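You operate a simulated robot arm through the tools that you are given. There is no shell and no other tool. Be economical: measure what you need, move in short steps, check, and stop when the job is done.

You run a simulated two-armed robot. Do the job below in one go: nothing can be reset, and whatever is moved stays where it is left.

Task
Put the cups carton on the top of the white-topped table away on the second shelf from the bottom of the store rack. Put the green-banded dish on the sample table top. Set the filler switch to 150 ml. Fetch the ladle from the cup table top and stand it on the small table top. Take the purple-banded bottle on the cup table top and put it away on the top of the steel bench. Put the seals carton on the small table top away on the fourth shelf from the bottom of the parts rack. Take the teal-banded jug from the right end of the narrow wall shelf and put it on the purple board. Open the upper left door of the tall cupboard. The order is free. Set down upright: cups carton, ladle, purple-banded bottle, seals carton, teal-banded jug.

It is judged by the outcome, as a careful person would: the job done as asked, and still so three seconds after it is handed in. It fails if anything else is knocked over, pushed out of place, dropped, spilled or broken. A push-on lid holds only when it is set on centred and level and pressed home; a screw cap is set on level and turned clockwise until tight.

Robot
Two 7-joint arms with two-finger parallel grippers on one trunk, on a base that drives. Base frame: it is fixed to the floor where the robot stands at the start and does not move with it; the origin is under the middle of the robot, x ahead of it, y to its left, z up. Lengths are in mm, angles in degrees, forces in N, time in s.
The left shoulder is at the start at [70, 130, 1092], the right one opposite. With the tool pointing down near the work surface each hand reaches from about 220 to 520 mm from the robot's upright axis, wherever it stands, measured 20 degrees to its own side. Places, roughly: cups carton [500, 0, 1000]; filler switch [4400, -800, 1000]; fourth shelf of the parts rack [-9000, 300, 1300]; green-banded dish (7x7x3 cm) [4200, -600, 900]; ladle (18x7x27 cm) [4200, -1100, 900]; purple board (27x20x2 cm) [-1800, -2800, 1000]; purple-banded bottle (7x7x19 cm) [4400, -100, 900]; sample table top [6600, 1600, 800]; seals carton [6750, 500, 1000]; second shelf of the store rack [8600, 1100, 600]; small table top [6700, 400, 800]; teal-banded jug [-3000, -4750, 1000]; top of the steel bench [-10200, -4000, 900]; upper left door of the tall cupboard [5100, -2500, 1400]. Payload 1.57 kg a hand.
The tool frame of a hand sits at the grasp point between the pads (the TCP): z along the fingers, y along the line on which they close. The tips reach 30 mm beyond it. Largest opening 80 mm; finger width 17, thickness 12; the body of the gripper, 40 by 82 mm, starts 80 mm behind the TCP.
Orientation is that of the tool frame in the base frame, as [roll, pitch, yaw] about the fixed x, y, z axes, in that order (R = Rz(yaw) Ry(pitch) Rx(roll)). With the fingers straight down and closing along the base's y, the tool's x points along the base's -x, its y along +y and its z along -z.

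Tools
- The arms move only by the tool play_rows. It takes "left_rows", "right_rows" or both (then of equal length, played together; a hand with none holds still); each is a list of rows, each an object (a shift or turn left out is 0, a gripper value left out holds the last) with "slide": the shift along the base's x, y, z in m, a list of three; "rot": the turn, a rotation vector about the base's x, y, z in degrees, a list of three. In form: [{"slide": [x, y, z], "rot": [wx, wy, wz]}, ...]. A call has 1 to 8 rows; each row is the pose to reach, as a shift and turn from the pose commanded when the call began. "left_grip" and "right_grip" are, for a hand that has rows, the finger opening in m, from 0 to 0.08, set as the call begins (left out, the last holds). A row lasts 0.2 s, in which the tool goes at most 50 mm and 8.6 degrees; a call with a longer step from one row to the next is refused whole, and so is a gripper value outside its range. A pose out of reach is approached as far as the arm can. The call stops where the force on the tool passes 40 N (or 10 N more than at its start, if that is more) or the arm is blocked; 0.2 s more then pass. Each finger travels about 108 mm/s and halts on what it meets, pressing with about 28 N; the grip force reading is that of the motor and also rises with nothing between the fingers. The clock runs only during rows and for 0.2 s after the last one: add rows that repeat a pose to give the fingers time. The reply holds the time, the measured pose of the TCP, the force on the tool along the base axes, the opening and the grip force, in the units named above and with some noise, with the torque about the TCP (base axes, N m) and any sound that the robot's microphone picked up.
- Cameras (640 x 400 px; columns grow to the right, rows downward): "scene" is now at [135.8, 14.7, 1316]; the picture's right is [0.17, -0.99, 0.00], its down [-0.61, -0.11, -0.78] and it looks along [0.77, 0.13, -0.62] (base axes); focal length 266 px, centre (320, 200). "left" rides on the left gripper at [72, 7, -122] in its tool frame; the picture's right is [-0.09, 1.00, 0.00], its down [-0.84, -0.08, -0.54] and it looks along [-0.54, -0.05, 0.84] (tool axes); focal length 238 px, centre (320, 200). "right" rides on the right gripper at [72, -7, -122] in its tool frame; the picture's right is [0.09, 1.00, 0.00], its down [-0.84, 0.08, -0.54] and it looks along [-0.54, 0.05, 0.84] (tool axes); focal length 238 px, centre (320, 200). There is no depth. A picture from a camera that has moved, and an enlarged one, comes with that camera's place and axes in the base frame and with its lens.
- get_image(camera): a new picture of that camera. It takes no simulated time.
- slide_trunk(by): slides the trunk up (or, below 0, down) by that many mm; the arms and the scene camera ride with it, the base frame stays. It gives what a move gives, with no picture.
- drive_base(legs): drives the robot by 1 to 6 legs, each [ahead, left, turn to the left] in mm, mm and degrees, along the robot's own axes; the way and the turn of a leg run together, so that a leg with both is an arc; at most 1500 mm and 180 degrees a leg. The arms and the cameras ride along, it lands a little off, and it stops where it bumps. It gives what a move gives.
- head_to(pan, tilt): turns the head with the scene camera to pan (to the left, within 86 degrees either way) and tilt (down, from -29 to 69), counted from straight ahead of the robot. It gives what a move gives.
- zoom(camera, box): a new picture of the part [left, top, right, bottom] of that camera's present view, enlarged. It takes no simulated time.
- job_done(): hands the job in; it is judged then, once.

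Go step by step. Nothing tells you exact positions but the pictures and the camera data: compare them with the known pose of the tool, close in by small moves and look again before you grip or let go. The budget is 207 turns and 202 pictures, counting those below and the enlarged ones. Unless the task says otherwise, let go and move clear before handing in, and close with one line.

The tools are called after "Call:" by a JSON object that holds its "method" and its "body". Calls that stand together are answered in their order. play_rows: Moves the arms, as the interface text tells. Its arguments: {"type":"object","properties":{"left_rows":{"type":"array","items":{"type":"object","properties":{"slide":{"type":"array","items":{"type":"number"}},"rot":{"type":"array","items":{"type":"number"}}}}},"left_grip":{"type":"number"},"right_rows":{"type":"array","items":{"type":"object","properties":{"slide":{"type":"array","items":{"type":"number"}},"rot":{"type":"array","items":{"type":"number"}}}}},"right_grip":{"type":"number"}},"required":[]} The other tools are called the same way: slide_trunk (by) slides the trunk up or down; drive_base (legs) drives the base; head_to (pan, tilt) turns the head that bears the scene camera; get_image (camera) takes a picture; zoom (camera, box) takes an enlarged picture of a part of a camera's view; job_done () hands the job in.

At the start:

```text
clock: 0.0
left_eef_pos: [413.3, 223.2, 1114.9]
left_tool_rot: [-180.0, 0.0, -179.8]
left_ft_force: [0.2, 0.1, 0.4]
left_ft_torque: [-0.01, -0.02, 0.02]
left_grip_width: 80.0
left_grip_force: 0.2
right_eef_pos: [270.0, -61.5, 1078.0]
right_tool_rot: [179.9, 0.0, -179.9]
right_ft_force: [-0.3, 0.3, -0.4]
right_ft_torque: [0.03, -0.03, 0.01]
right_grip_width: 80.0
right_grip_force: 0.1
trunk travel left (down, up): [-730.0, 210.0]
robot x, y, heading: [-4.3, 3.4, 0.1]
head pan, tilt: [9.7, 38.5]
```

scene: 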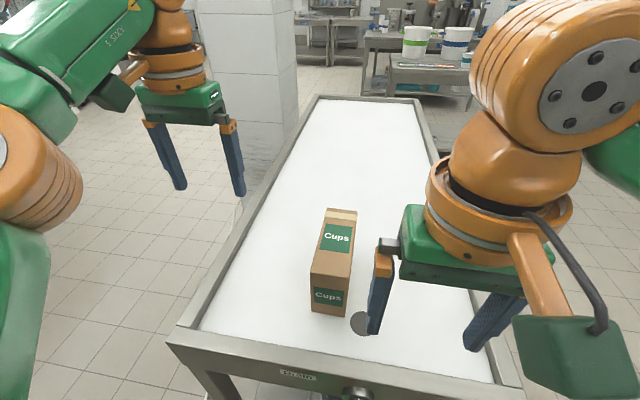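
right: 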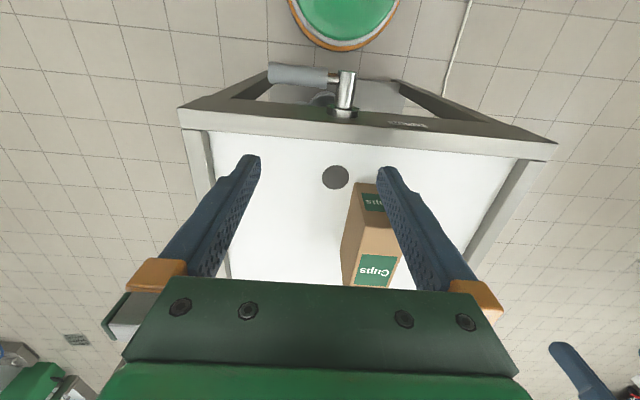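
left: 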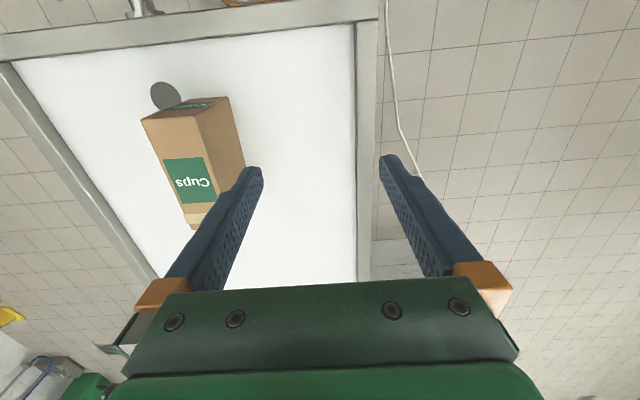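

I see the white-topped table ahead with the cups carton at about x 390–560, y 7–72, z 840–956, 65 mm wide across y. First I look around for a map of the room before moving.

Call:
{"method": "head_to", "body": {"pan": 0, "tilt": 5}}

Call:
{"method": "get_image", "body": {"camera": "scene"}}

Call:
{"method": "head_to", "body": {"pan": 70, "tilt": 15}}

Call:
{"method": "get_image", "body": {"camera": "scene"}}

Call:
{"method": "head_to", "body": {"pan": -70, "tilt": 15}}

Call:
{"method": "get_image", "body": {"camera": "scene"}}

```text
clock: 1.0
left_eef_pos: [413.1, 221.9, 1113.9]
left_tool_rot: [180.0, 0.1, -179.9]
left_ft_force: [-0.7, 0.0, -0.3]
left_ft_torque: [0.02, -0.02, 0.02]
left_grip_width: 80.1
left_grip_force: 0.0
right_eef_pos: [272.0, -60.7, 1076.7]
right_tool_rot: [-180.0, 0.1, 180.0]
right_ft_force: [-0.7, 0.9, -0.1]
right_ft_torque: [-0.04, 0.01, -0.03]
right_grip_width: 79.8
right_grip_force: 0.1
trunk travel left (down, up): [-730.0, 210.0]
robot x, y, heading: [-2.0, 1.1, 0.2]
head pan, tilt: [0.0, 5.0]
```

```text
198 pictures are left
camera scene: at [142.9, 0.2, 1369.4], right [0.0, -1.0, 0.0], down [-0.09, 0.0, -1.0], along [1.0, 0.0, -0.09], focal length 266 px, centre (320, 200)
```

scene: 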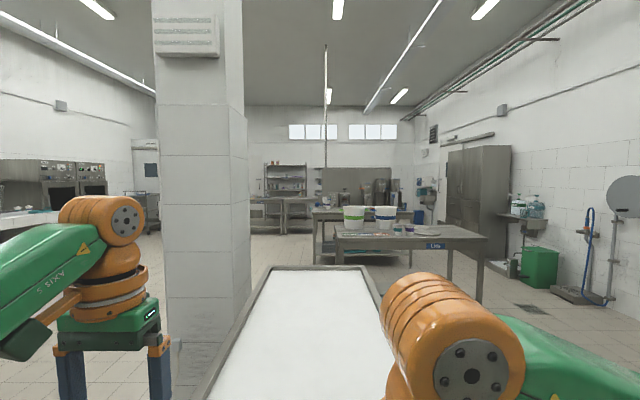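

```text
clock: 2.4
left_eef_pos: [411.8, 220.9, 1114.5]
left_tool_rot: [180.0, 0.1, 180.0]
left_ft_force: [0.0, 0.0, 0.7]
left_ft_torque: [-0.02, -0.01, 0.02]
left_grip_width: 80.2
left_grip_force: 0.0
right_eef_pos: [270.9, -60.8, 1077.0]
right_tool_rot: [-180.0, 0.0, 180.0]
right_ft_force: [0.7, -0.3, -0.4]
right_ft_torque: [0.02, -0.02, -0.01]
right_grip_width: 80.0
right_grip_force: 0.0
trunk travel left (down, up): [-730.0, 210.0]
robot x, y, heading: [-3.0, -1.6, 0.1]
head pan, tilt: [70.0, 15.0]
```

```text
197 pictures are left
camera scene: at [83.1, 87.9, 1353.3], right [0.94, -0.34, 0.0], down [-0.09, -0.24, -0.97], along [0.33, 0.91, -0.26], focal length 266 px, centre (320, 200)
```

scene: 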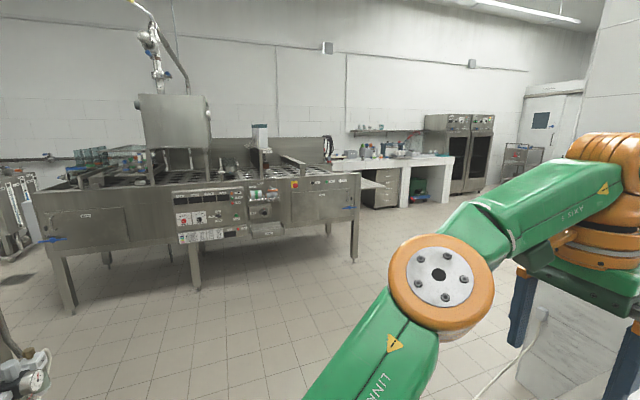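

```text
clock: 4.6
left_eef_pos: [413.1, 220.9, 1113.3]
left_tool_rot: [-180.0, 0.2, -179.9]
left_ft_force: [0.3, 0.0, 0.6]
left_ft_torque: [0.01, 0.01, 0.02]
left_grip_width: 79.9
left_grip_force: 0.2
right_eef_pos: [270.1, -61.3, 1078.6]
right_tool_rot: [180.0, 0.1, 179.9]
right_ft_force: [0.0, 0.2, -0.3]
right_ft_torque: [0.02, 0.0, 0.03]
right_grip_width: 79.8
right_grip_force: 0.0
trunk travel left (down, up): [-730.0, 210.0]
robot x, y, heading: [-0.6, -0.4, 0.1]
head pan, tilt: [-70.0, 15.0]
```

```text
196 pictures are left
camera scene: at [83.0, -87.6, 1353.3], right [-0.94, -0.34, 0.0], down [-0.09, 0.24, -0.97], along [0.33, -0.91, -0.26], focal length 266 px, centre (320, 200)
```

scene: 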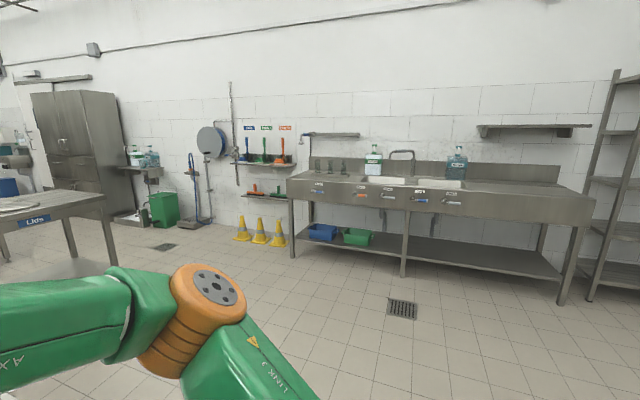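

The room map matches the given places. I'll take the cups carton with the left hand tilted forward so it can later go between shelves; first I move the right hand aside and tilt the left hand to 40° below horizontal.

Call:
{"method": "play_rows", "body": {"left_rows": [{"slide": [-0.01, -0.02, 0], "rot": [0, -8.3, 0]}, {"slide": [-0.03, -0.05, -0.01], "rot": [0, -16.6, 0]}, {"slide": [-0.05, -0.08, -0.03], "rot": [0, -25, 0]}, {"slide": [-0.07, -0.1, -0.04], "rot": [0, -33.3, 0]}, {"slide": [-0.08, -0.12, -0.05], "rot": [0, -41.6, 0]}, {"slide": [-0.09, -0.14, -0.06], "rot": [0, -50, 0]}, {"slide": [-0.09, -0.18, -0.06], "rot": [0, -50, 0]}, {"slide": [-0.09, -0.18, -0.06], "rot": [0, -50, 0]}], "right_rows": [{"slide": [0.02, -0.04, 0]}, {"slide": [0.04, -0.08, 0]}, {"slide": [0.06, -0.12, 0]}, {"slide": [0.06, -0.16, 0]}, {"slide": [0.06, -0.2, 0]}, {"slide": [0.06, -0.24, 0]}, {"slide": [0.06, -0.24, 0]}, {"slide": [0.06, -0.24, 0]}]}}

Call:
{"method": "head_to", "body": {"pan": 0, "tilt": 45}}

Call:
{"method": "get_image", "body": {"camera": "scene"}}

Call:
{"method": "get_image", "body": {"camera": "left"}}

```text
clock: 6.4
left_eef_pos: [322.3, 42.4, 1055.5]
left_tool_rot: [-179.7, 50.2, -179.8]
left_ft_force: [0.3, 0.6, 0.9]
left_ft_torque: [-0.02, 0.01, -0.02]
left_grip_width: 79.9
left_grip_force: 0.0
left hand out of reach, approached as far as the arm can: row 6
right_eef_pos: [328.4, -301.4, 1079.9]
right_tool_rot: [179.9, 0.0, 180.0]
right_ft_force: [-0.2, 0.3, -0.7]
right_ft_torque: [-0.04, 0.05, 0.01]
right_grip_width: 79.9
right_grip_force: 0.0
trunk travel left (down, up): [-730.0, 210.0]
robot x, y, heading: [-0.8, 2.1, -0.0]
head pan, tilt: [-70.0, 15.0]
```

```text
clock: 7.8
left_eef_pos: [322.9, 42.2, 1056.4]
left_tool_rot: [-179.9, 50.0, -179.9]
left_ft_force: [0.4, -0.3, -0.6]
left_ft_torque: [0.03, -0.01, 0.04]
left_grip_width: 80.1
left_grip_force: 0.0
right_eef_pos: [328.5, -299.9, 1079.7]
right_tool_rot: [-180.0, -0.1, 180.0]
right_ft_force: [1.4, 0.2, 0.4]
right_ft_torque: [-0.01, -0.03, 0.03]
right_grip_width: 79.8
right_grip_force: 0.1
trunk travel left (down, up): [-730.0, 210.0]
robot x, y, heading: [-2.5, 0.3, -0.0]
head pan, tilt: [0.0, 45.0]
```

```text
195 pictures are left
camera scene: at [132.3, -0.1, 1306.5], right [0.0, -1.0, 0.0], down [-0.71, 0.0, -0.71], along [0.71, 0.0, -0.71], focal length 266 px, centre (320, 200)
```

scene: 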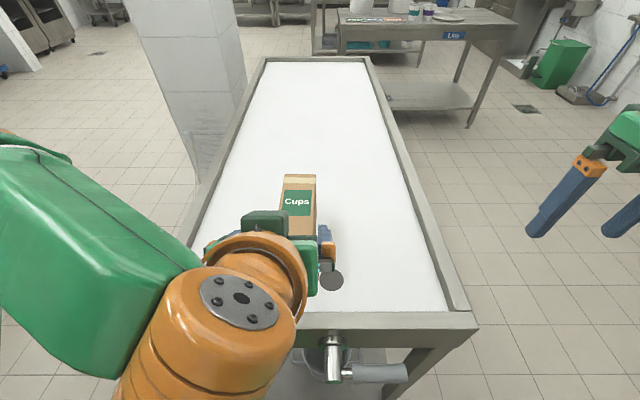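

```text
194 pictures are left
camera left: at [183.5, 49.3, 1079.3], right [0.06, 1.0, 0.07], down [0.12, -0.08, 0.99], along [0.99, -0.05, -0.12], focal length 238 px, centre (320, 200)
```

left: 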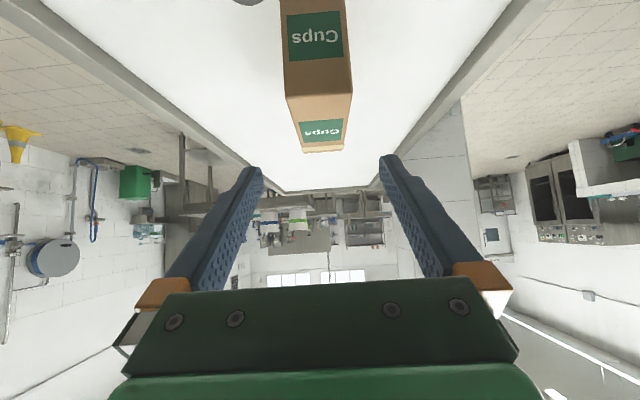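

The carton's centre line is at y≈42, in line with the left hand; its front face is at x≈390. I lower the hand in front of it.

Call:
{"method": "play_rows", "body": {"left_rows": [{"slide": [0, 0, -0.04]}, {"slide": [0, 0, -0.08]}, {"slide": [0, 0, -0.12]}, {"slide": [0, 0, -0.15]}, {"slide": [0.02, 0, -0.15]}, {"slide": [0.02, 0, -0.15]}]}}

Call:
{"method": "get_image", "body": {"camera": "left"}}

Call:
{"method": "get_image", "body": {"camera": "scene"}}

```text
clock: 9.2
left_eef_pos: [342.2, 43.3, 904.0]
left_tool_rot: [-179.9, 50.1, -179.8]
left_ft_force: [-0.2, -0.4, 0.3]
left_ft_torque: [-0.01, 0.02, 0.0]
left_grip_width: 80.1
left_grip_force: 0.0
left hand out of reach, approached as far as the arm can: row 2, 3
right_eef_pos: [328.6, -301.4, 1079.3]
right_tool_rot: [180.0, 0.0, 180.0]
right_ft_force: [0.1, 0.7, -1.1]
right_ft_torque: [0.0, 0.02, 0.03]
right_grip_width: 79.9
right_grip_force: 0.1
trunk travel left (down, up): [-730.0, 210.0]
robot x, y, heading: [-2.1, -0.8, -0.1]
head pan, tilt: [0.0, 45.0]
```

```text
193 pictures are left
camera left: at [202.9, 50.4, 927.9], right [0.06, 1.0, 0.07], down [0.12, -0.08, 0.99], along [0.99, -0.05, -0.12], focal length 238 px, centre (320, 200)
```

left: 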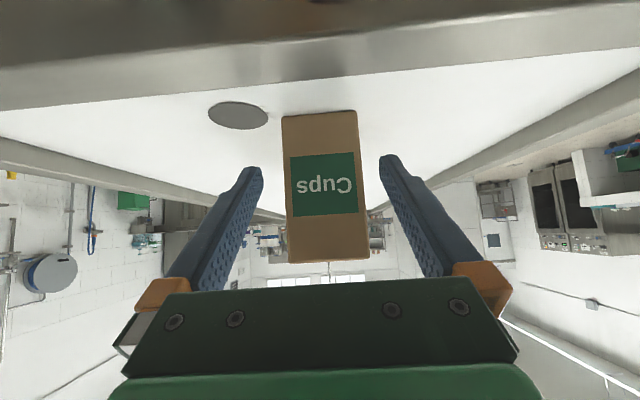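

```text
192 pictures are left
camera scene: at [132.2, -0.1, 1306.4], right [0.0, -1.0, 0.0], down [-0.71, 0.0, -0.71], along [0.71, 0.0, -0.71], focal length 266 px, centre (320, 200)
```

scene: 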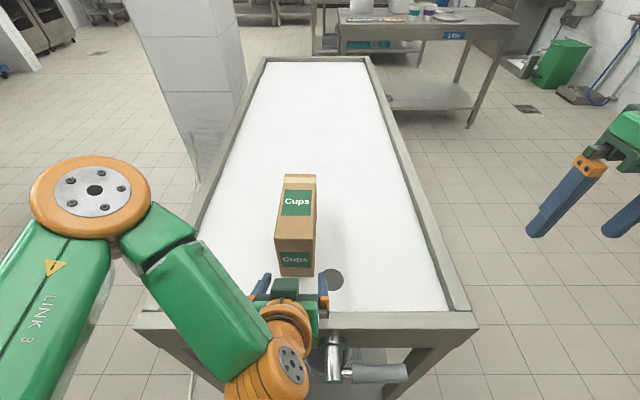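

The carton sits about 2 mm to the left of the hand's centre line. I advance around it and close.

Call:
{"method": "play_rows", "body": {"left_rows": [{"slide": [0.03, 0.002, 0]}, {"slide": [0.06, 0.002, 0]}, {"slide": [0.09, 0.002, 0]}, {"slide": [0.115, 0.002, 0]}, {"slide": [0.115, 0.002, 0]}]}}

Call:
{"method": "play_rows", "body": {"left_rows": [{}, {}, {}, {}], "left_grip": 0.0}}

Call:
{"method": "get_image", "body": {"camera": "scene"}}

```text
clock: 10.4
left_eef_pos: [458.8, 43.5, 904.0]
left_tool_rot: [-179.9, 50.1, -179.8]
left_ft_force: [-1.2, -0.2, 1.4]
left_ft_torque: [-0.02, 0.03, 0.03]
left_grip_width: 80.0
left_grip_force: 0.2
right_eef_pos: [329.6, -301.1, 1079.3]
right_tool_rot: [180.0, 0.1, -180.0]
right_ft_force: [-0.2, 0.4, -0.4]
right_ft_torque: [0.01, -0.03, 0.01]
right_grip_width: 80.1
right_grip_force: 0.1
trunk travel left (down, up): [-730.0, 210.0]
robot x, y, heading: [-0.2, 1.3, 0.0]
head pan, tilt: [0.0, 45.0]
```

```text
clock: 11.4
left_eef_pos: [457.7, 43.2, 904.2]
left_tool_rot: [-179.9, 50.1, -179.9]
left_ft_force: [0.3, -0.6, 0.7]
left_ft_torque: [-0.19, 0.0, -0.09]
left_grip_width: 66.0
left_grip_force: 28.1
right_eef_pos: [328.9, -300.7, 1079.5]
right_tool_rot: [180.0, 0.0, 180.0]
right_ft_force: [0.0, 0.0, 0.2]
right_ft_torque: [-0.01, -0.01, -0.02]
right_grip_width: 80.2
right_grip_force: 0.2
trunk travel left (down, up): [-730.0, 210.0]
robot x, y, heading: [0.1, 1.4, -0.1]
head pan, tilt: [0.0, 45.0]
```

```text
191 pictures are left
camera scene: at [132.2, -0.1, 1306.5], right [0.0, -1.0, 0.0], down [-0.71, 0.0, -0.71], along [0.71, 0.0, -0.71], focal length 266 px, centre (320, 200)
```

scene: 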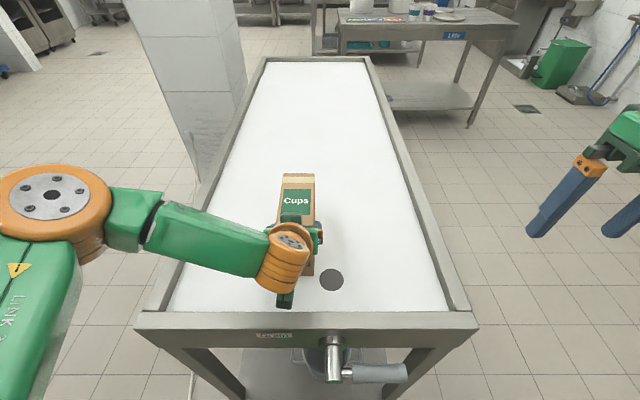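

Gripped at 66 mm. I lift straight up and retract toward the body.

Call:
{"method": "play_rows", "body": {"left_rows": [{"slide": [0, 0, 0.02]}, {"slide": [0, 0, 0.05]}, {"slide": [0, 0, 0.09]}, {"slide": [0, 0.02, 0.12]}, {"slide": [-0.02, 0.05, 0.15]}, {"slide": [-0.04, 0.08, 0.15]}]}}

Call:
{"method": "get_image", "body": {"camera": "scene"}}

Call:
{"method": "head_to", "body": {"pan": -10, "tilt": 25}}

Call:
{"method": "get_image", "body": {"camera": "scene"}}

```text
clock: 12.8
left_eef_pos: [416.0, 126.0, 1053.4]
left_tool_rot: [-179.6, 50.1, -179.8]
left_ft_force: [-0.1, -0.2, -3.2]
left_ft_torque: [-0.01, 0.07, -0.03]
left_grip_width: 65.9
left_grip_force: 27.8
right_eef_pos: [327.4, -298.0, 1080.1]
right_tool_rot: [-180.0, 0.0, 180.0]
right_ft_force: [-0.5, 0.3, 0.3]
right_ft_torque: [-0.01, -0.02, 0.04]
right_grip_width: 79.9
right_grip_force: 0.1
trunk travel left (down, up): [-730.0, 210.0]
robot x, y, heading: [-2.5, 0.4, -0.2]
head pan, tilt: [0.0, 45.0]
```

```text
190 pictures are left
camera scene: at [132.0, 2.2, 1306.5], right [0.0, -1.0, 0.0], down [-0.71, 0.0, -0.71], along [0.71, 0.0, -0.71], focal length 266 px, centre (320, 200)
```

scene: 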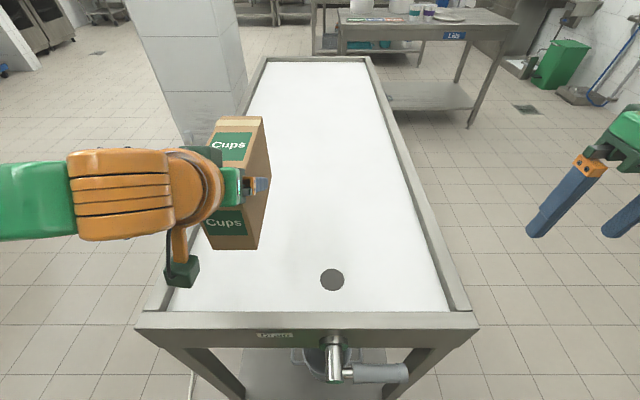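

```text
clock: 13.7
left_eef_pos: [417.2, 123.2, 1053.7]
left_tool_rot: [-180.0, 50.1, -179.9]
left_ft_force: [0.3, -0.7, -4.3]
left_ft_torque: [-0.02, 0.11, 0.0]
left_grip_width: 65.9
left_grip_force: 28.2
right_eef_pos: [329.7, -301.4, 1078.4]
right_tool_rot: [180.0, 0.1, 180.0]
right_ft_force: [0.1, 0.5, -0.1]
right_ft_torque: [0.0, -0.03, 0.0]
right_grip_width: 80.1
right_grip_force: 0.0
trunk travel left (down, up): [-730.0, 210.0]
robot x, y, heading: [-1.0, 3.1, 0.0]
head pan, tilt: [-10.0, 25.0]
```

```text
189 pictures are left
camera scene: at [142.6, -16.0, 1336.8], right [-0.17, -0.98, 0.0], down [-0.42, 0.07, -0.91], along [0.89, -0.16, -0.42], focal length 266 px, centre (320, 200)
```

scene: 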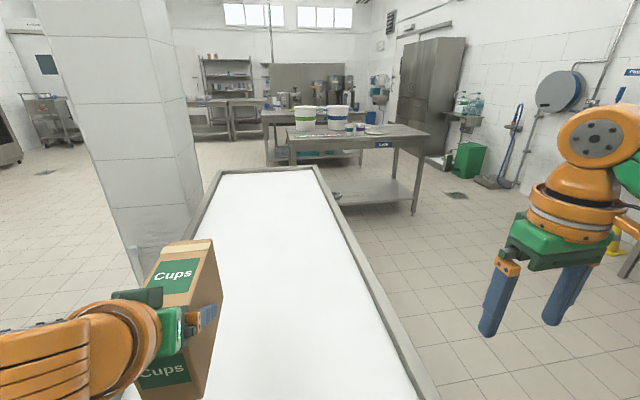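

The carton is firmly held (about 0.4 kg). I drive round the right side of the white table and look at the lids table and the cup table from there.

Call:
{"method": "drive_base", "body": {"legs": [[-350, 0, 0], [0, -1300, 0], [0, -500, 0], [1500, 0, 0], [700, 0, 0]]}}

Call:
{"method": "head_to", "body": {"pan": 30, "tilt": 20}}

Call:
{"method": "get_image", "body": {"camera": "scene"}}

Call:
{"method": "head_to", "body": {"pan": -10, "tilt": 20}}

Call:
{"method": "get_image", "body": {"camera": "scene"}}

```text
clock: 35.0
left_eef_pos: [2269.6, -1615.0, 1054.4]
left_tool_rot: [-179.7, 50.1, -178.8]
left_ft_force: [0.1, 0.6, -2.4]
left_ft_torque: [-0.01, 0.08, -0.01]
left_grip_width: 65.8
left_grip_force: 28.0
right_eef_pos: [2187.0, -2040.8, 1078.9]
right_tool_rot: [180.0, 0.0, -179.1]
right_ft_force: [0.3, -0.3, 0.4]
right_ft_torque: [0.01, -0.01, -0.02]
right_grip_width: 80.0
right_grip_force: 0.1
trunk travel left (down, up): [-730.0, 210.0]
robot x, y, heading: [1852.4, -1746.4, 0.8]
head pan, tilt: [-10.0, 25.0]
```

```text
clock: 36.0
left_eef_pos: [2269.1, -1616.0, 1053.1]
left_tool_rot: [-179.8, 50.1, -178.9]
left_ft_force: [0.4, 1.3, -3.1]
left_ft_torque: [0.01, 0.05, 0.02]
left_grip_width: 66.0
left_grip_force: 28.7
right_eef_pos: [2187.0, -2041.3, 1080.0]
right_tool_rot: [-180.0, 0.0, -179.1]
right_ft_force: [-1.1, 0.0, -0.7]
right_ft_torque: [0.04, 0.01, -0.03]
right_grip_width: 79.8
right_grip_force: 0.1
trunk travel left (down, up): [-730.0, 210.0]
robot x, y, heading: [1850.1, -1745.7, 0.8]
head pan, tilt: [30.0, 20.0]
```

```text
188 pictures are left
camera scene: at [1985.0, -1697.0, 1345.0], right [0.51, -0.86, 0.0], down [-0.29, -0.18, -0.94], along [0.81, 0.48, -0.34], focal length 266 px, centre (320, 200)
```

scene: 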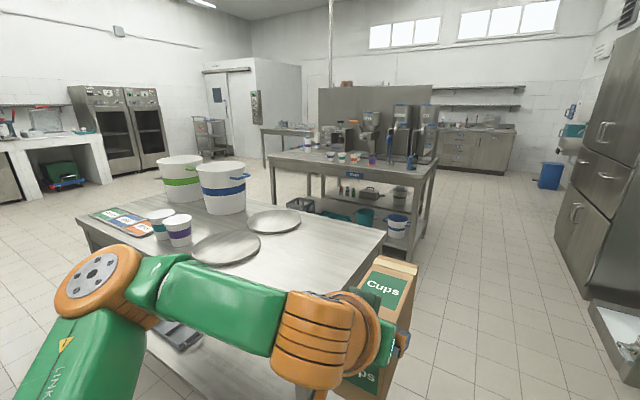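

```text
clock: 37.1
left_eef_pos: [2269.4, -1615.9, 1053.3]
left_tool_rot: [-179.8, 50.0, -178.8]
left_ft_force: [0.5, 1.1, -2.2]
left_ft_torque: [0.02, 0.04, 0.03]
left_grip_width: 65.9
left_grip_force: 28.2
right_eef_pos: [2186.8, -2042.6, 1080.1]
right_tool_rot: [-180.0, 0.0, -179.1]
right_ft_force: [0.3, -0.6, -0.6]
right_ft_torque: [-0.03, -0.01, 0.0]
right_grip_width: 79.9
right_grip_force: 0.1
trunk travel left (down, up): [-730.0, 210.0]
robot x, y, heading: [1851.9, -1746.9, 1.0]
head pan, tilt: [-10.0, 20.0]
```

```text
187 pictures are left
camera scene: at [1997.1, -1759.3, 1345.0], right [-0.16, -0.99, 0.0], down [-0.34, 0.05, -0.94], along [0.93, -0.15, -0.34], focal length 266 px, centre (320, 200)
```

scene: 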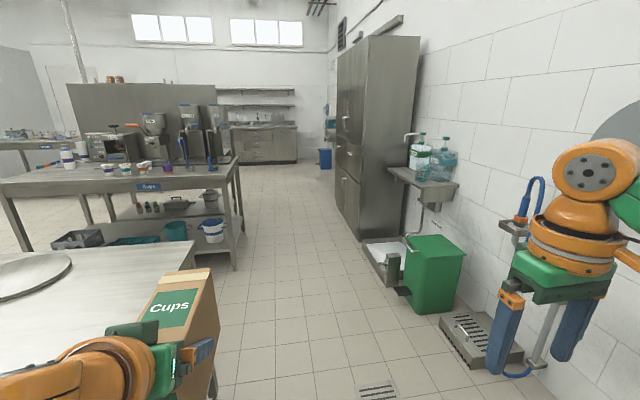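

The lids table ends near x≈2900 and the cup table ("Cups" sign) begins near x≈4000. I drive ahead to the gap and slide in front of the cup table.

Call:
{"method": "drive_base", "body": {"legs": [[1500, 0, 0], [50, 0, -0.8], [0, 900, 0]]}}

Call:
{"method": "head_to", "body": {"pan": 0, "tilt": 30}}

Call:
{"method": "get_image", "body": {"camera": "scene"}}

```text
clock: 49.3
left_eef_pos: [3822.8, -728.7, 1053.2]
left_tool_rot: [-180.0, 50.1, 178.8]
left_ft_force: [0.5, 0.0, -3.2]
left_ft_torque: [0.01, 0.1, 0.0]
left_grip_width: 65.9
left_grip_force: 28.1
right_eef_pos: [3726.8, -1152.2, 1078.9]
right_tool_rot: [-179.9, 0.0, 178.7]
right_ft_force: [-0.8, 0.6, -0.1]
right_ft_torque: [0.02, 0.02, 0.0]
right_grip_width: 80.0
right_grip_force: 0.0
trunk travel left (down, up): [-730.0, 210.0]
robot x, y, heading: [3402.2, -843.9, -1.2]
head pan, tilt: [-10.0, 20.0]
```

```text
clock: 50.0
left_eef_pos: [3824.1, -728.3, 1052.5]
left_tool_rot: [-179.8, 50.2, 178.8]
left_ft_force: [-0.3, 0.2, -4.0]
left_ft_torque: [0.03, 0.07, 0.04]
left_grip_width: 65.8
left_grip_force: 27.8
right_eef_pos: [3726.3, -1150.4, 1079.6]
right_tool_rot: [-180.0, 0.0, 178.7]
right_ft_force: [0.5, 1.0, 0.1]
right_ft_torque: [-0.03, 0.01, -0.02]
right_grip_width: 80.2
right_grip_force: 0.1
trunk travel left (down, up): [-730.0, 210.0]
robot x, y, heading: [3406.1, -843.4, -1.3]
head pan, tilt: [0.0, 30.0]
```

```text
186 pictures are left
camera scene: at [3545.4, -846.0, 1329.0], right [-0.02, -1.0, 0.0], down [-0.5, 0.01, -0.87], along [0.87, -0.02, -0.5], focal length 266 px, centre (320, 200)
```

scene: 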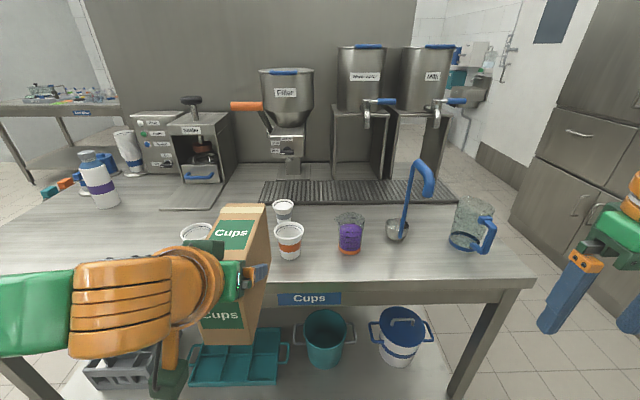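

The cup table is in front with filler, ladle, cups and the bottle. I shift the carton to the left to uncover the dish, then look closely.

Call:
{"method": "play_rows", "body": {"left_rows": [{"slide": [0, 0.05, 0.0]}, {"slide": [0, 0.1, 0]}, {"slide": [-0.01, 0.14, 0]}, {"slide": [-0.03, 0.17, 0]}, {"slide": [-0.03, 0.17, 0]}]}}

Call:
{"method": "get_image", "body": {"camera": "scene"}}

Call:
{"method": "zoom", "body": {"camera": "scene", "box": [180, 120, 380, 245]}}

Call:
{"method": "get_image", "body": {"camera": "right"}}

```text
clock: 51.2
left_eef_pos: [3794.3, -559.3, 1052.1]
left_tool_rot: [-179.9, 50.0, 178.8]
left_ft_force: [0.0, -0.2, -2.8]
left_ft_torque: [0.0, 0.09, 0.01]
left_grip_width: 65.6
left_grip_force: 27.9
right_eef_pos: [3727.0, -1151.8, 1080.0]
right_tool_rot: [180.0, -0.1, 178.7]
right_ft_force: [0.5, 0.1, 0.2]
right_ft_torque: [-0.01, 0.01, -0.02]
right_grip_width: 80.0
right_grip_force: 0.0
trunk travel left (down, up): [-730.0, 210.0]
robot x, y, heading: [3403.9, -844.4, -1.1]
head pan, tilt: [0.0, 30.0]
```

```text
185 pictures are left
camera scene: at [3545.9, -846.2, 1328.9], right [-0.02, -1.0, 0.0], down [-0.5, 0.01, -0.87], along [0.87, -0.02, -0.5], focal length 266 px, centre (320, 200)
```

scene: 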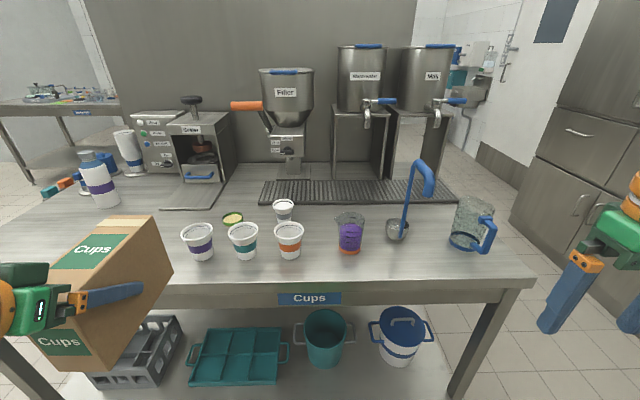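

```text
3.20 times, centred on (280, 182) of scene
camera zoom: at [3545.9, -846.2, 1328.9], right [-0.02, -1.0, 0.0], down [-0.5, 0.01, -0.87], along [0.87, -0.02, -0.5], focal length 852 px, centre (448, 256)
```

zoom: 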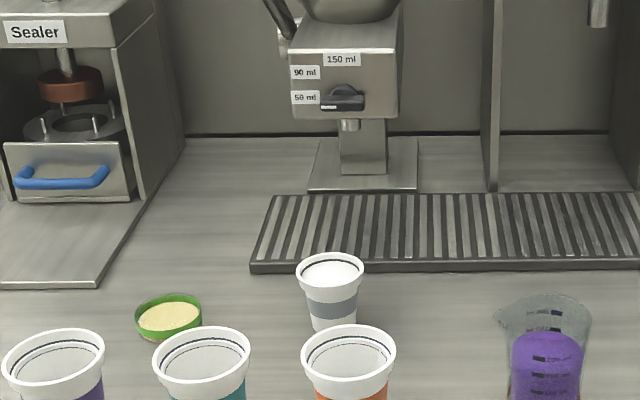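

```text
183 pictures are left
camera right: at [3653.6, -1157.0, 1202.4], right [-0.07, 1.0, 0.0], down [0.84, 0.06, 0.54], along [0.54, 0.04, -0.84], focal length 238 px, centre (320, 200)
```

right: 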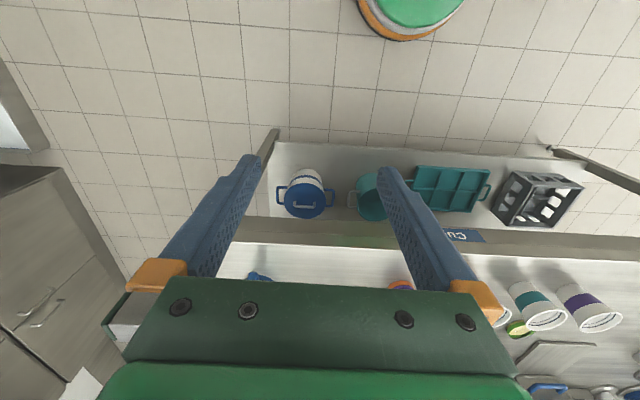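

Table top is at z≈840, edge x≈3990; dish (with powder, to be kept level) near [4225,-597]; the filler knob points to 50 ml and must turn clockwise to 150 ml at top. I drive a bit closer and zoom on the knob.

Call:
{"method": "drive_base", "body": {"legs": [[220, 0, 1.2]]}}

Call:
{"method": "get_image", "body": {"camera": "scene"}}

Call:
{"method": "zoom", "body": {"camera": "scene", "box": [220, 50, 380, 150]}}

```text
clock: 52.9
left_eef_pos: [4007.0, -551.7, 1053.6]
left_tool_rot: [-179.8, 50.3, -179.7]
left_ft_force: [-1.0, -0.3, -3.0]
left_ft_torque: [-0.02, 0.07, 0.01]
left_grip_width: 65.9
left_grip_force: 27.5
right_eef_pos: [3955.4, -1145.0, 1081.1]
right_tool_rot: [-180.0, 0.2, -179.9]
right_ft_force: [0.3, -0.2, -0.4]
right_ft_torque: [0.02, 0.0, -0.01]
right_grip_width: 79.7
right_grip_force: 0.1
trunk travel left (down, up): [-730.0, 210.0]
robot x, y, heading: [3629.7, -847.1, -0.2]
head pan, tilt: [0.0, 30.0]
```

```text
182 pictures are left
camera scene: at [3767.1, -844.7, 1329.2], right [0.0, -1.0, 0.0], down [-0.5, 0.0, -0.87], along [0.87, 0.0, -0.5], focal length 266 px, centre (320, 200)
```

scene: 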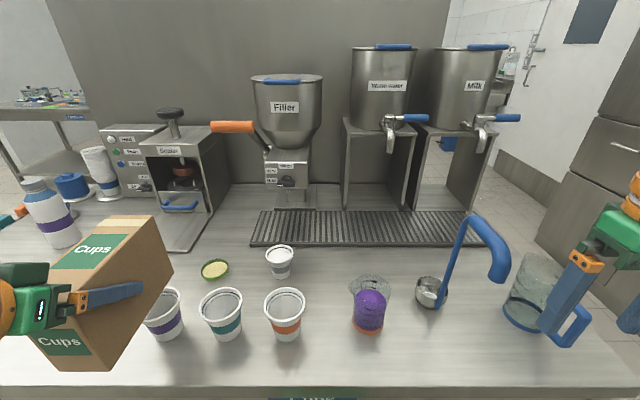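

```text
4.00 times, centred on (300, 100) of scene
camera zoom: at [3767.1, -844.7, 1329.2], right [0.0, -1.0, 0.0], down [-0.5, 0.0, -0.87], along [0.87, 0.0, -0.5], focal length 1065 px, centre (400, 600)
```

zoom: 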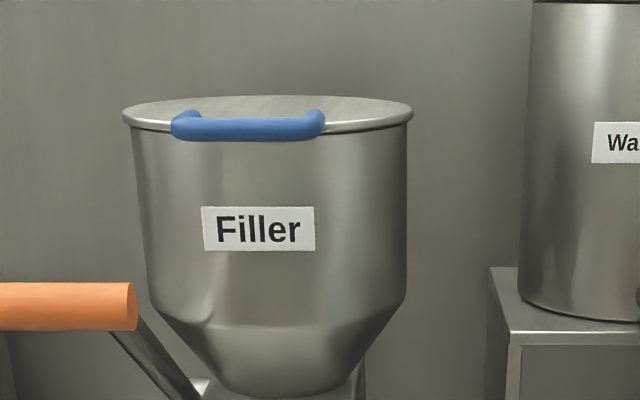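

Call:
{"method": "zoom", "body": {"camera": "scene", "box": [240, 140, 336, 200]}}

Call:
{"method": "play_rows", "body": {"right_rows": [{"slide": [0, 0.04, 0], "rot": [0, -8.5, 0]}, {"slide": [0, 0.08, 0], "rot": [0, -17, 0]}, {"slide": [0, 0.12, 0.02], "rot": [0, -25.5, 0]}, {"slide": [0, 0.16, 0.02], "rot": [0, -34, 0]}, {"slide": [0, 0.2, 0.02], "rot": [0, -42.5, 0]}, {"slide": [0, 0.24, 0.02], "rot": [0, -51, 0]}, {"slide": [0, 0.28, 0.02], "rot": [0, -59.5, 0]}, {"slide": [0, 0.3, 0.02], "rot": [0, -65, 0]}]}}

Call:
{"method": "get_image", "body": {"camera": "right"}}

Call:
{"method": "get_image", "body": {"camera": "scene"}}

```text
6.67 times, centred on (288, 170) of scene
camera zoom: at [3767.1, -844.7, 1329.2], right [0.0, -1.0, 0.0], down [-0.5, 0.0, -0.87], along [0.87, 0.0, -0.5], focal length 1775 px, centre (533, 400)
```

zoom: 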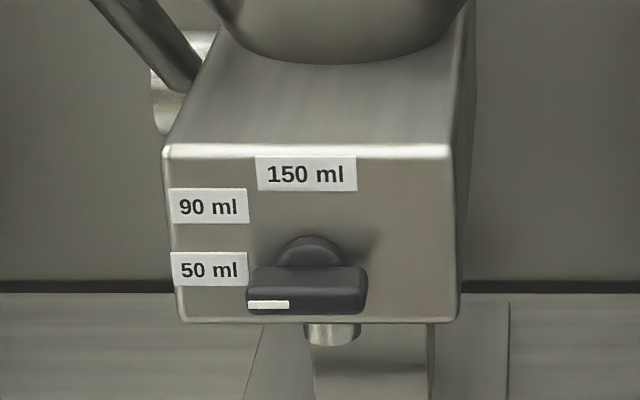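

```text
clock: 54.7
left_eef_pos: [4009.8, -550.2, 1051.6]
left_tool_rot: [-179.8, 50.1, -179.7]
left_ft_force: [0.4, -0.2, -2.9]
left_ft_torque: [0.0, 0.09, -0.03]
left_grip_width: 65.8
left_grip_force: 27.6
right_eef_pos: [3957.2, -843.4, 1100.1]
right_tool_rot: [-179.7, 65.2, -179.7]
right_ft_force: [0.7, -0.8, -0.5]
right_ft_torque: [0.0, -0.03, -0.02]
right_grip_width: 79.8
right_grip_force: 0.1
trunk travel left (down, up): [-730.0, 210.0]
robot x, y, heading: [3627.5, -841.2, 0.0]
head pan, tilt: [0.0, 30.0]
```

```text
179 pictures are left
camera right: at [3815.1, -851.7, 1086.8], right [-0.04, 1.0, -0.09], down [-0.14, 0.08, 0.99], along [0.99, 0.05, 0.14], focal length 238 px, centre (320, 200)
```

right: 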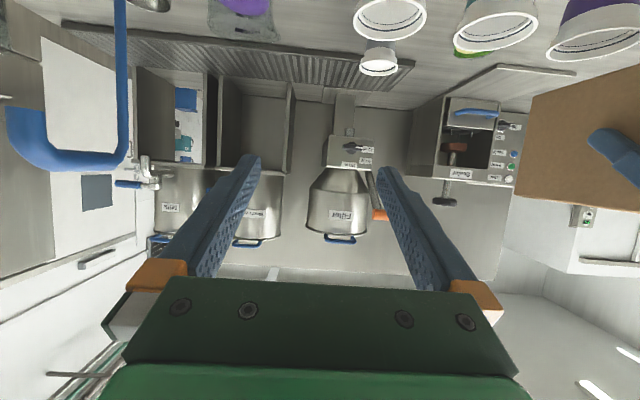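

```text
178 pictures are left
camera scene: at [3768.9, -843.6, 1329.0], right [0.0, -1.0, 0.0], down [-0.5, 0.0, -0.87], along [0.87, 0.0, -0.5], focal length 266 px, centre (320, 200)
```

scene: 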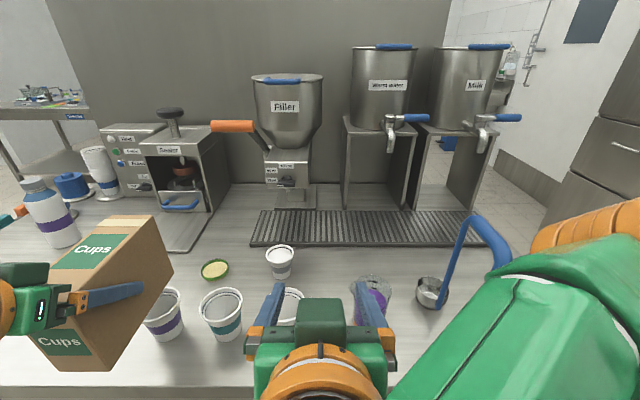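

The knob centre triangulates to about [4356,-762,1037]. The ladle's hook reaches toward the robot near [4030,-1080], so I slide the base 200 mm left so my right elbow stays clear, then look.

Call:
{"method": "drive_base", "body": {"legs": [[0, 200, 0]]}}

Call:
{"method": "get_image", "body": {"camera": "scene"}}

Call:
{"method": "zoom", "body": {"camera": "right", "box": [300, 80, 428, 160]}}

```text
clock: 56.3
left_eef_pos: [4009.9, -356.4, 1052.4]
left_tool_rot: [180.0, 50.0, -180.0]
left_ft_force: [0.2, 0.1, -3.4]
left_ft_torque: [0.02, 0.09, 0.01]
left_grip_width: 65.9
left_grip_force: 27.8
right_eef_pos: [3957.9, -651.1, 1100.3]
right_tool_rot: [179.9, 65.0, 179.8]
right_ft_force: [-0.7, 0.3, 0.5]
right_ft_torque: [0.02, 0.01, -0.03]
right_grip_width: 80.2
right_grip_force: 0.0
trunk travel left (down, up): [-730.0, 210.0]
robot x, y, heading: [3621.6, -650.2, 0.1]
head pan, tilt: [0.0, 30.0]
```

```text
177 pictures are left
camera scene: at [3769.0, -650.7, 1329.0], right [0.0, -1.0, 0.0], down [-0.5, 0.0, -0.87], along [0.87, 0.0, -0.5], focal length 266 px, centre (320, 200)
```

scene: 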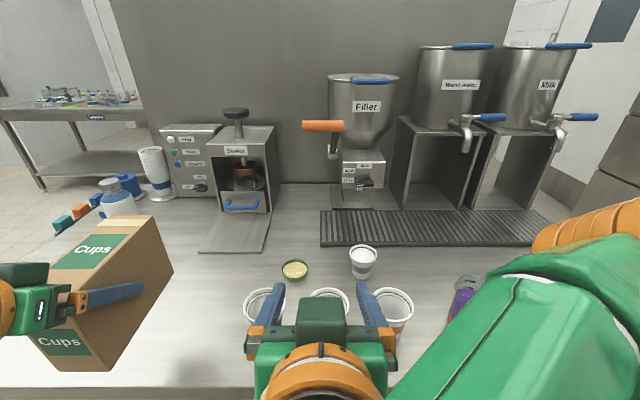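

```text
5.00 times, centred on (364, 120) of right
camera zoom: at [3815.3, -658.5, 1087.1], right [-0.04, 1.0, -0.08], down [-0.14, 0.08, 0.99], along [0.99, 0.05, 0.13], focal length 1192 px, centre (100, 600)
```

zoom: 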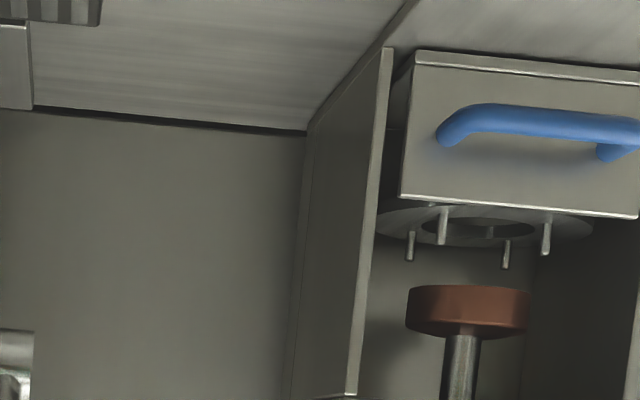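

The knob reconfirms at about [4356,-764,1039]. I move the right hand forward high over the cups, rolling it so the fingers close vertically.

Call:
{"method": "play_rows", "body": {"right_rows": [{"slide": [0.04, -0.015, 0], "rot": [-8.5, 0, 0]}, {"slide": [0.08, -0.03, 0], "rot": [-17, 0, 0]}, {"slide": [0.12, -0.04, 0], "rot": [-25.5, 0, 0]}, {"slide": [0.16, -0.05, 0], "rot": [-34, 0, 0]}, {"slide": [0.19, -0.06, 0], "rot": [-42.5, 0, 0]}, {"slide": [0.22, -0.07, 0], "rot": [-51, 0, 0]}, {"slide": [0.23, -0.08, 0], "rot": [-59.5, 0, 0]}, {"slide": [0.24, -0.08, 0], "rot": [-68, 0, 0]}], "right_grip": 0.05}}

Call:
{"method": "play_rows", "body": {"right_rows": [{"rot": [-8, 0, 0]}, {"rot": [-16, 0, 0]}, {"rot": [-22, 0, 0]}, {"rot": [-22, 0, 0]}]}}

Call:
{"method": "get_image", "body": {"camera": "scene"}}

Call:
{"method": "get_image", "body": {"camera": "right"}}

```text
clock: 58.1
left_eef_pos: [4010.3, -355.3, 1051.4]
left_tool_rot: [-179.8, 50.1, -179.9]
left_ft_force: [0.8, 0.4, -4.2]
left_ft_torque: [0.01, 0.07, 0.0]
left_grip_width: 66.1
left_grip_force: 28.3
right_eef_pos: [4197.3, -730.6, 1097.4]
right_tool_rot: [-99.5, 19.5, -116.6]
right_ft_force: [-0.4, 0.8, 0.3]
right_ft_torque: [-0.01, 0.02, 0.0]
right_grip_width: 49.9
right_grip_force: 0.0
trunk travel left (down, up): [-730.0, 210.0]
robot x, y, heading: [3628.9, -650.8, -0.1]
head pan, tilt: [0.0, 30.0]
```

```text
clock: 59.1
left_eef_pos: [4010.5, -354.6, 1053.2]
left_tool_rot: [-179.9, 50.0, -179.9]
left_ft_force: [-0.8, 0.6, -2.4]
left_ft_torque: [-0.01, 0.09, 0.01]
left_grip_width: 66.3
left_grip_force: 28.1
right_eef_pos: [4197.5, -729.5, 1100.3]
right_tool_rot: [-89.9, -0.1, -115.0]
right_ft_force: [-0.5, 0.6, -0.4]
right_ft_torque: [-0.02, 0.02, -0.01]
right_grip_width: 50.0
right_grip_force: 0.1
trunk travel left (down, up): [-730.0, 210.0]
robot x, y, heading: [3624.2, -646.4, -0.2]
head pan, tilt: [0.0, 30.0]
```

```text
175 pictures are left
camera scene: at [3769.0, -648.3, 1329.0], right [0.0, -1.0, 0.0], down [-0.5, 0.0, -0.87], along [0.87, 0.0, -0.5], focal length 266 px, centre (320, 200)
```

scene: 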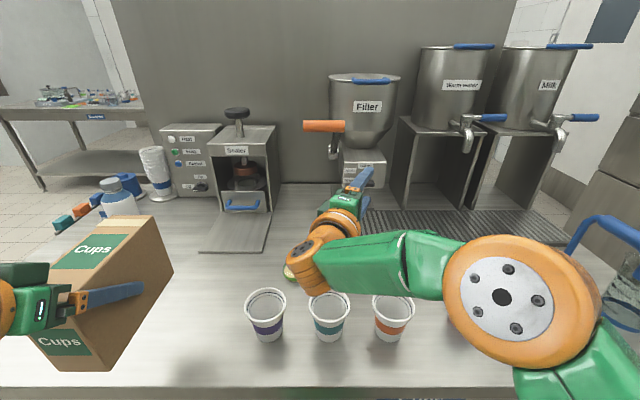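

```text
174 pictures are left
camera right: at [4054.9, -743.7, 1107.5], right [-0.04, -0.09, -1.0], down [-0.14, 0.99, -0.08], along [0.99, 0.13, -0.05], focal length 238 px, centre (320, 200)
```

right: 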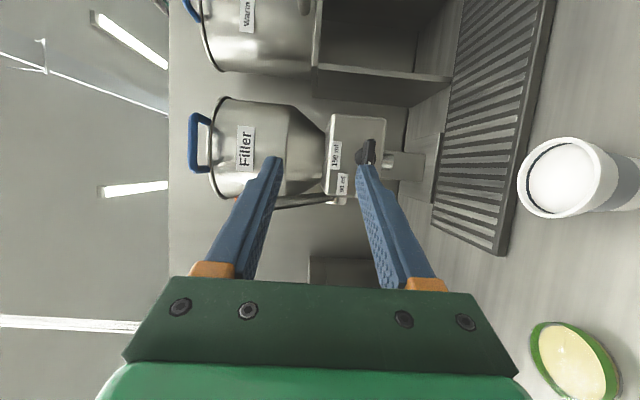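

The rolled hand sees the knob at about [4356,-768,1037]. I move to a standoff 80 mm from it on the tool axis and look again.

Call:
{"method": "play_rows", "body": {"right_rows": [{"slide": [0.03, 0, -0.03]}, {"slide": [0.06, 0.003, -0.06]}, {"slide": [0.07, 0.003, -0.062]}, {"slide": [0.07, 0.003, -0.062]}]}}

Call:
{"method": "get_image", "body": {"camera": "right"}}

Call:
{"method": "get_image", "body": {"camera": "scene"}}

```text
clock: 60.1
left_eef_pos: [4010.8, -355.4, 1053.5]
left_tool_rot: [-179.8, 50.1, -179.9]
left_ft_force: [0.5, -0.6, -3.0]
left_ft_torque: [-0.02, 0.04, 0.01]
left_grip_width: 66.1
left_grip_force: 28.2
right_eef_pos: [4257.6, -727.6, 1036.9]
right_tool_rot: [-90.0, -0.1, -114.9]
right_ft_force: [-0.3, 0.0, -1.0]
right_ft_torque: [0.04, 0.01, -0.03]
right_grip_width: 50.3
right_grip_force: 0.1
right hand out of reach, approached as far as the arm can: row 3, 4
trunk travel left (down, up): [-730.0, 210.0]
robot x, y, heading: [3623.3, -649.7, -0.0]
head pan, tilt: [0.0, 30.0]
```

```text
173 pictures are left
camera right: at [4115.6, -740.9, 1045.0], right [-0.04, -0.09, -1.0], down [-0.14, 0.99, -0.08], along [0.99, 0.14, -0.05], focal length 238 px, centre (320, 200)
```

right: 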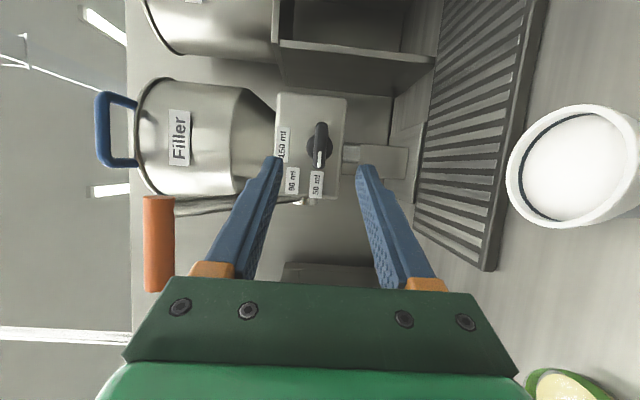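

```text
172 pictures are left
camera scene: at [3769.3, -648.3, 1328.9], right [0.0, -1.0, 0.0], down [-0.5, 0.0, -0.87], along [0.87, 0.0, -0.5], focal length 266 px, centre (320, 200)
```

scene: 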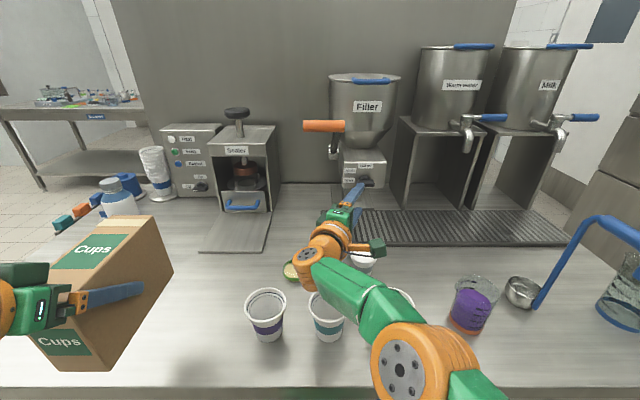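

The arm runs out of reach, so I draw the hand back 90 mm and drive the base 85 mm closer (like its starting distance from the white table).

Call:
{"method": "play_rows", "body": {"right_rows": [{"slide": [-0.04, 0, 0.0]}, {"slide": [-0.08, 0.0, 0.0]}, {"slide": [-0.1, 0, 0]}, {"slide": [-0.1, 0, 0]}]}}

Call:
{"method": "drive_base", "body": {"legs": [[85, 0, 0]]}}

Call:
{"method": "get_image", "body": {"camera": "right"}}

```text
clock: 61.1
left_eef_pos: [4011.0, -355.5, 1051.3]
left_tool_rot: [-179.8, 50.1, -179.9]
left_ft_force: [0.0, 0.4, -2.8]
left_ft_torque: [0.01, 0.06, -0.03]
left_grip_width: 65.7
left_grip_force: 27.6
right_eef_pos: [4155.5, -726.8, 1039.4]
right_tool_rot: [-89.9, -0.1, -115.0]
right_ft_force: [0.0, 0.2, -0.8]
right_ft_torque: [-0.01, 0.0, 0.02]
right_grip_width: 50.1
right_grip_force: 0.0
trunk travel left (down, up): [-730.0, 210.0]
robot x, y, heading: [3626.2, -650.0, -0.3]
head pan, tilt: [0.0, 30.0]
```

```text
clock: 62.2
left_eef_pos: [4093.8, -354.8, 1053.2]
left_tool_rot: [-179.8, 50.2, -179.7]
left_ft_force: [-0.4, 0.6, -2.6]
left_ft_torque: [0.0, 0.06, 0.0]
left_grip_width: 66.2
left_grip_force: 27.6
right_eef_pos: [4239.6, -725.9, 1039.9]
right_tool_rot: [-89.8, 0.0, -115.0]
right_ft_force: [0.0, -0.4, -0.8]
right_ft_torque: [0.01, -0.03, -0.02]
right_grip_width: 49.9
right_grip_force: 0.0
trunk travel left (down, up): [-730.0, 210.0]
robot x, y, heading: [3713.1, -645.7, 0.0]
head pan, tilt: [0.0, 30.0]
```

```text
171 pictures are left
camera right: at [4098.3, -740.6, 1047.4], right [-0.04, -0.09, -1.0], down [-0.14, 0.99, -0.08], along [0.99, 0.13, -0.05], focal length 238 px, centre (320, 200)
```

right: 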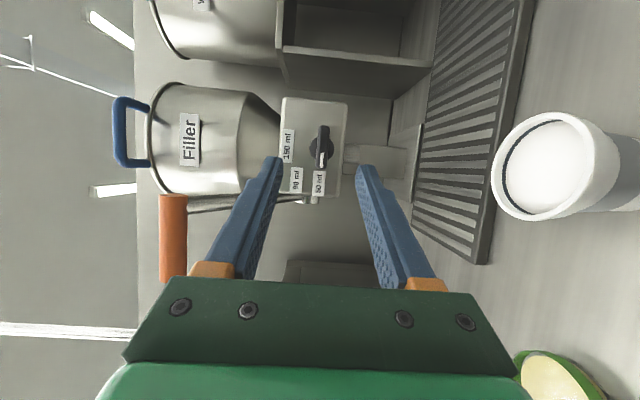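

Call:
{"method": "play_rows", "body": {"right_rows": [{"slide": [0.035, -0.012, -0.002]}, {"slide": [0.07, -0.024, -0.002]}, {"slide": [0.07, -0.024, -0.002]}]}}

Call:
{"method": "get_image", "body": {"camera": "right"}}

Call:
{"method": "zoom", "body": {"camera": "scene", "box": [320, 140, 448, 220]}}

```text
clock: 63.0
left_eef_pos: [4096.0, -354.8, 1051.5]
left_tool_rot: [-179.8, 50.1, -179.8]
left_ft_force: [0.0, -0.3, -3.6]
left_ft_torque: [0.03, 0.03, 0.02]
left_grip_width: 65.9
left_grip_force: 27.9
right_eef_pos: [4313.5, -751.0, 1036.4]
right_tool_rot: [-90.0, -0.1, -114.9]
right_ft_force: [0.1, -0.2, 0.5]
right_ft_torque: [0.01, -0.01, 0.0]
right_grip_width: 50.1
right_grip_force: 0.1
trunk travel left (down, up): [-730.0, 210.0]
robot x, y, heading: [3709.8, -647.8, 0.1]
head pan, tilt: [0.0, 30.0]
```

```text
170 pictures are left
camera right: at [4172.5, -766.2, 1044.7], right [-0.04, -0.09, -1.0], down [-0.14, 0.99, -0.08], along [0.99, 0.13, -0.05], focal length 238 px, centre (320, 200)
```

right: 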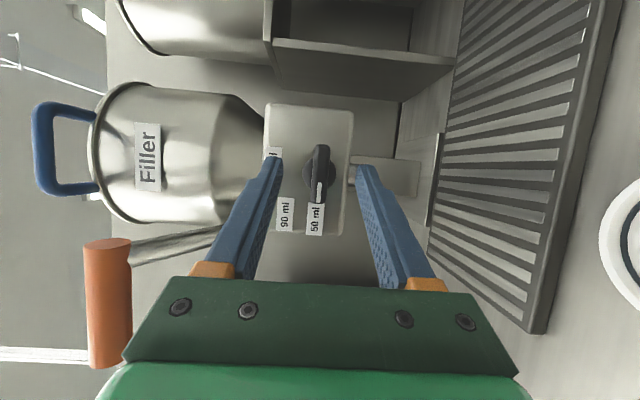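

```text
5.00 times, centred on (384, 180) of scene
camera zoom: at [3854.5, -647.8, 1329.0], right [0.0, -1.0, 0.0], down [-0.5, 0.0, -0.87], along [0.87, 0.0, -0.5], focal length 1332 px, centre (0, 300)
```

zoom: 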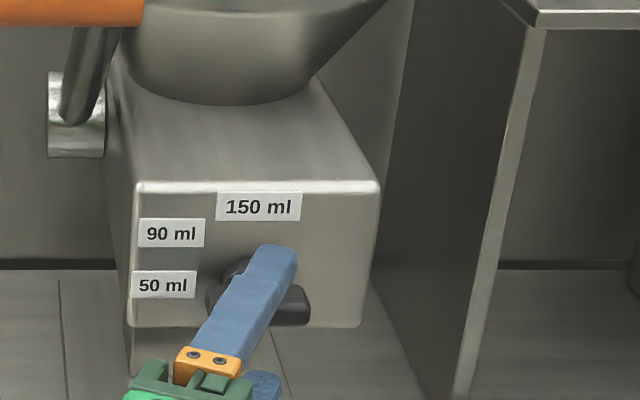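

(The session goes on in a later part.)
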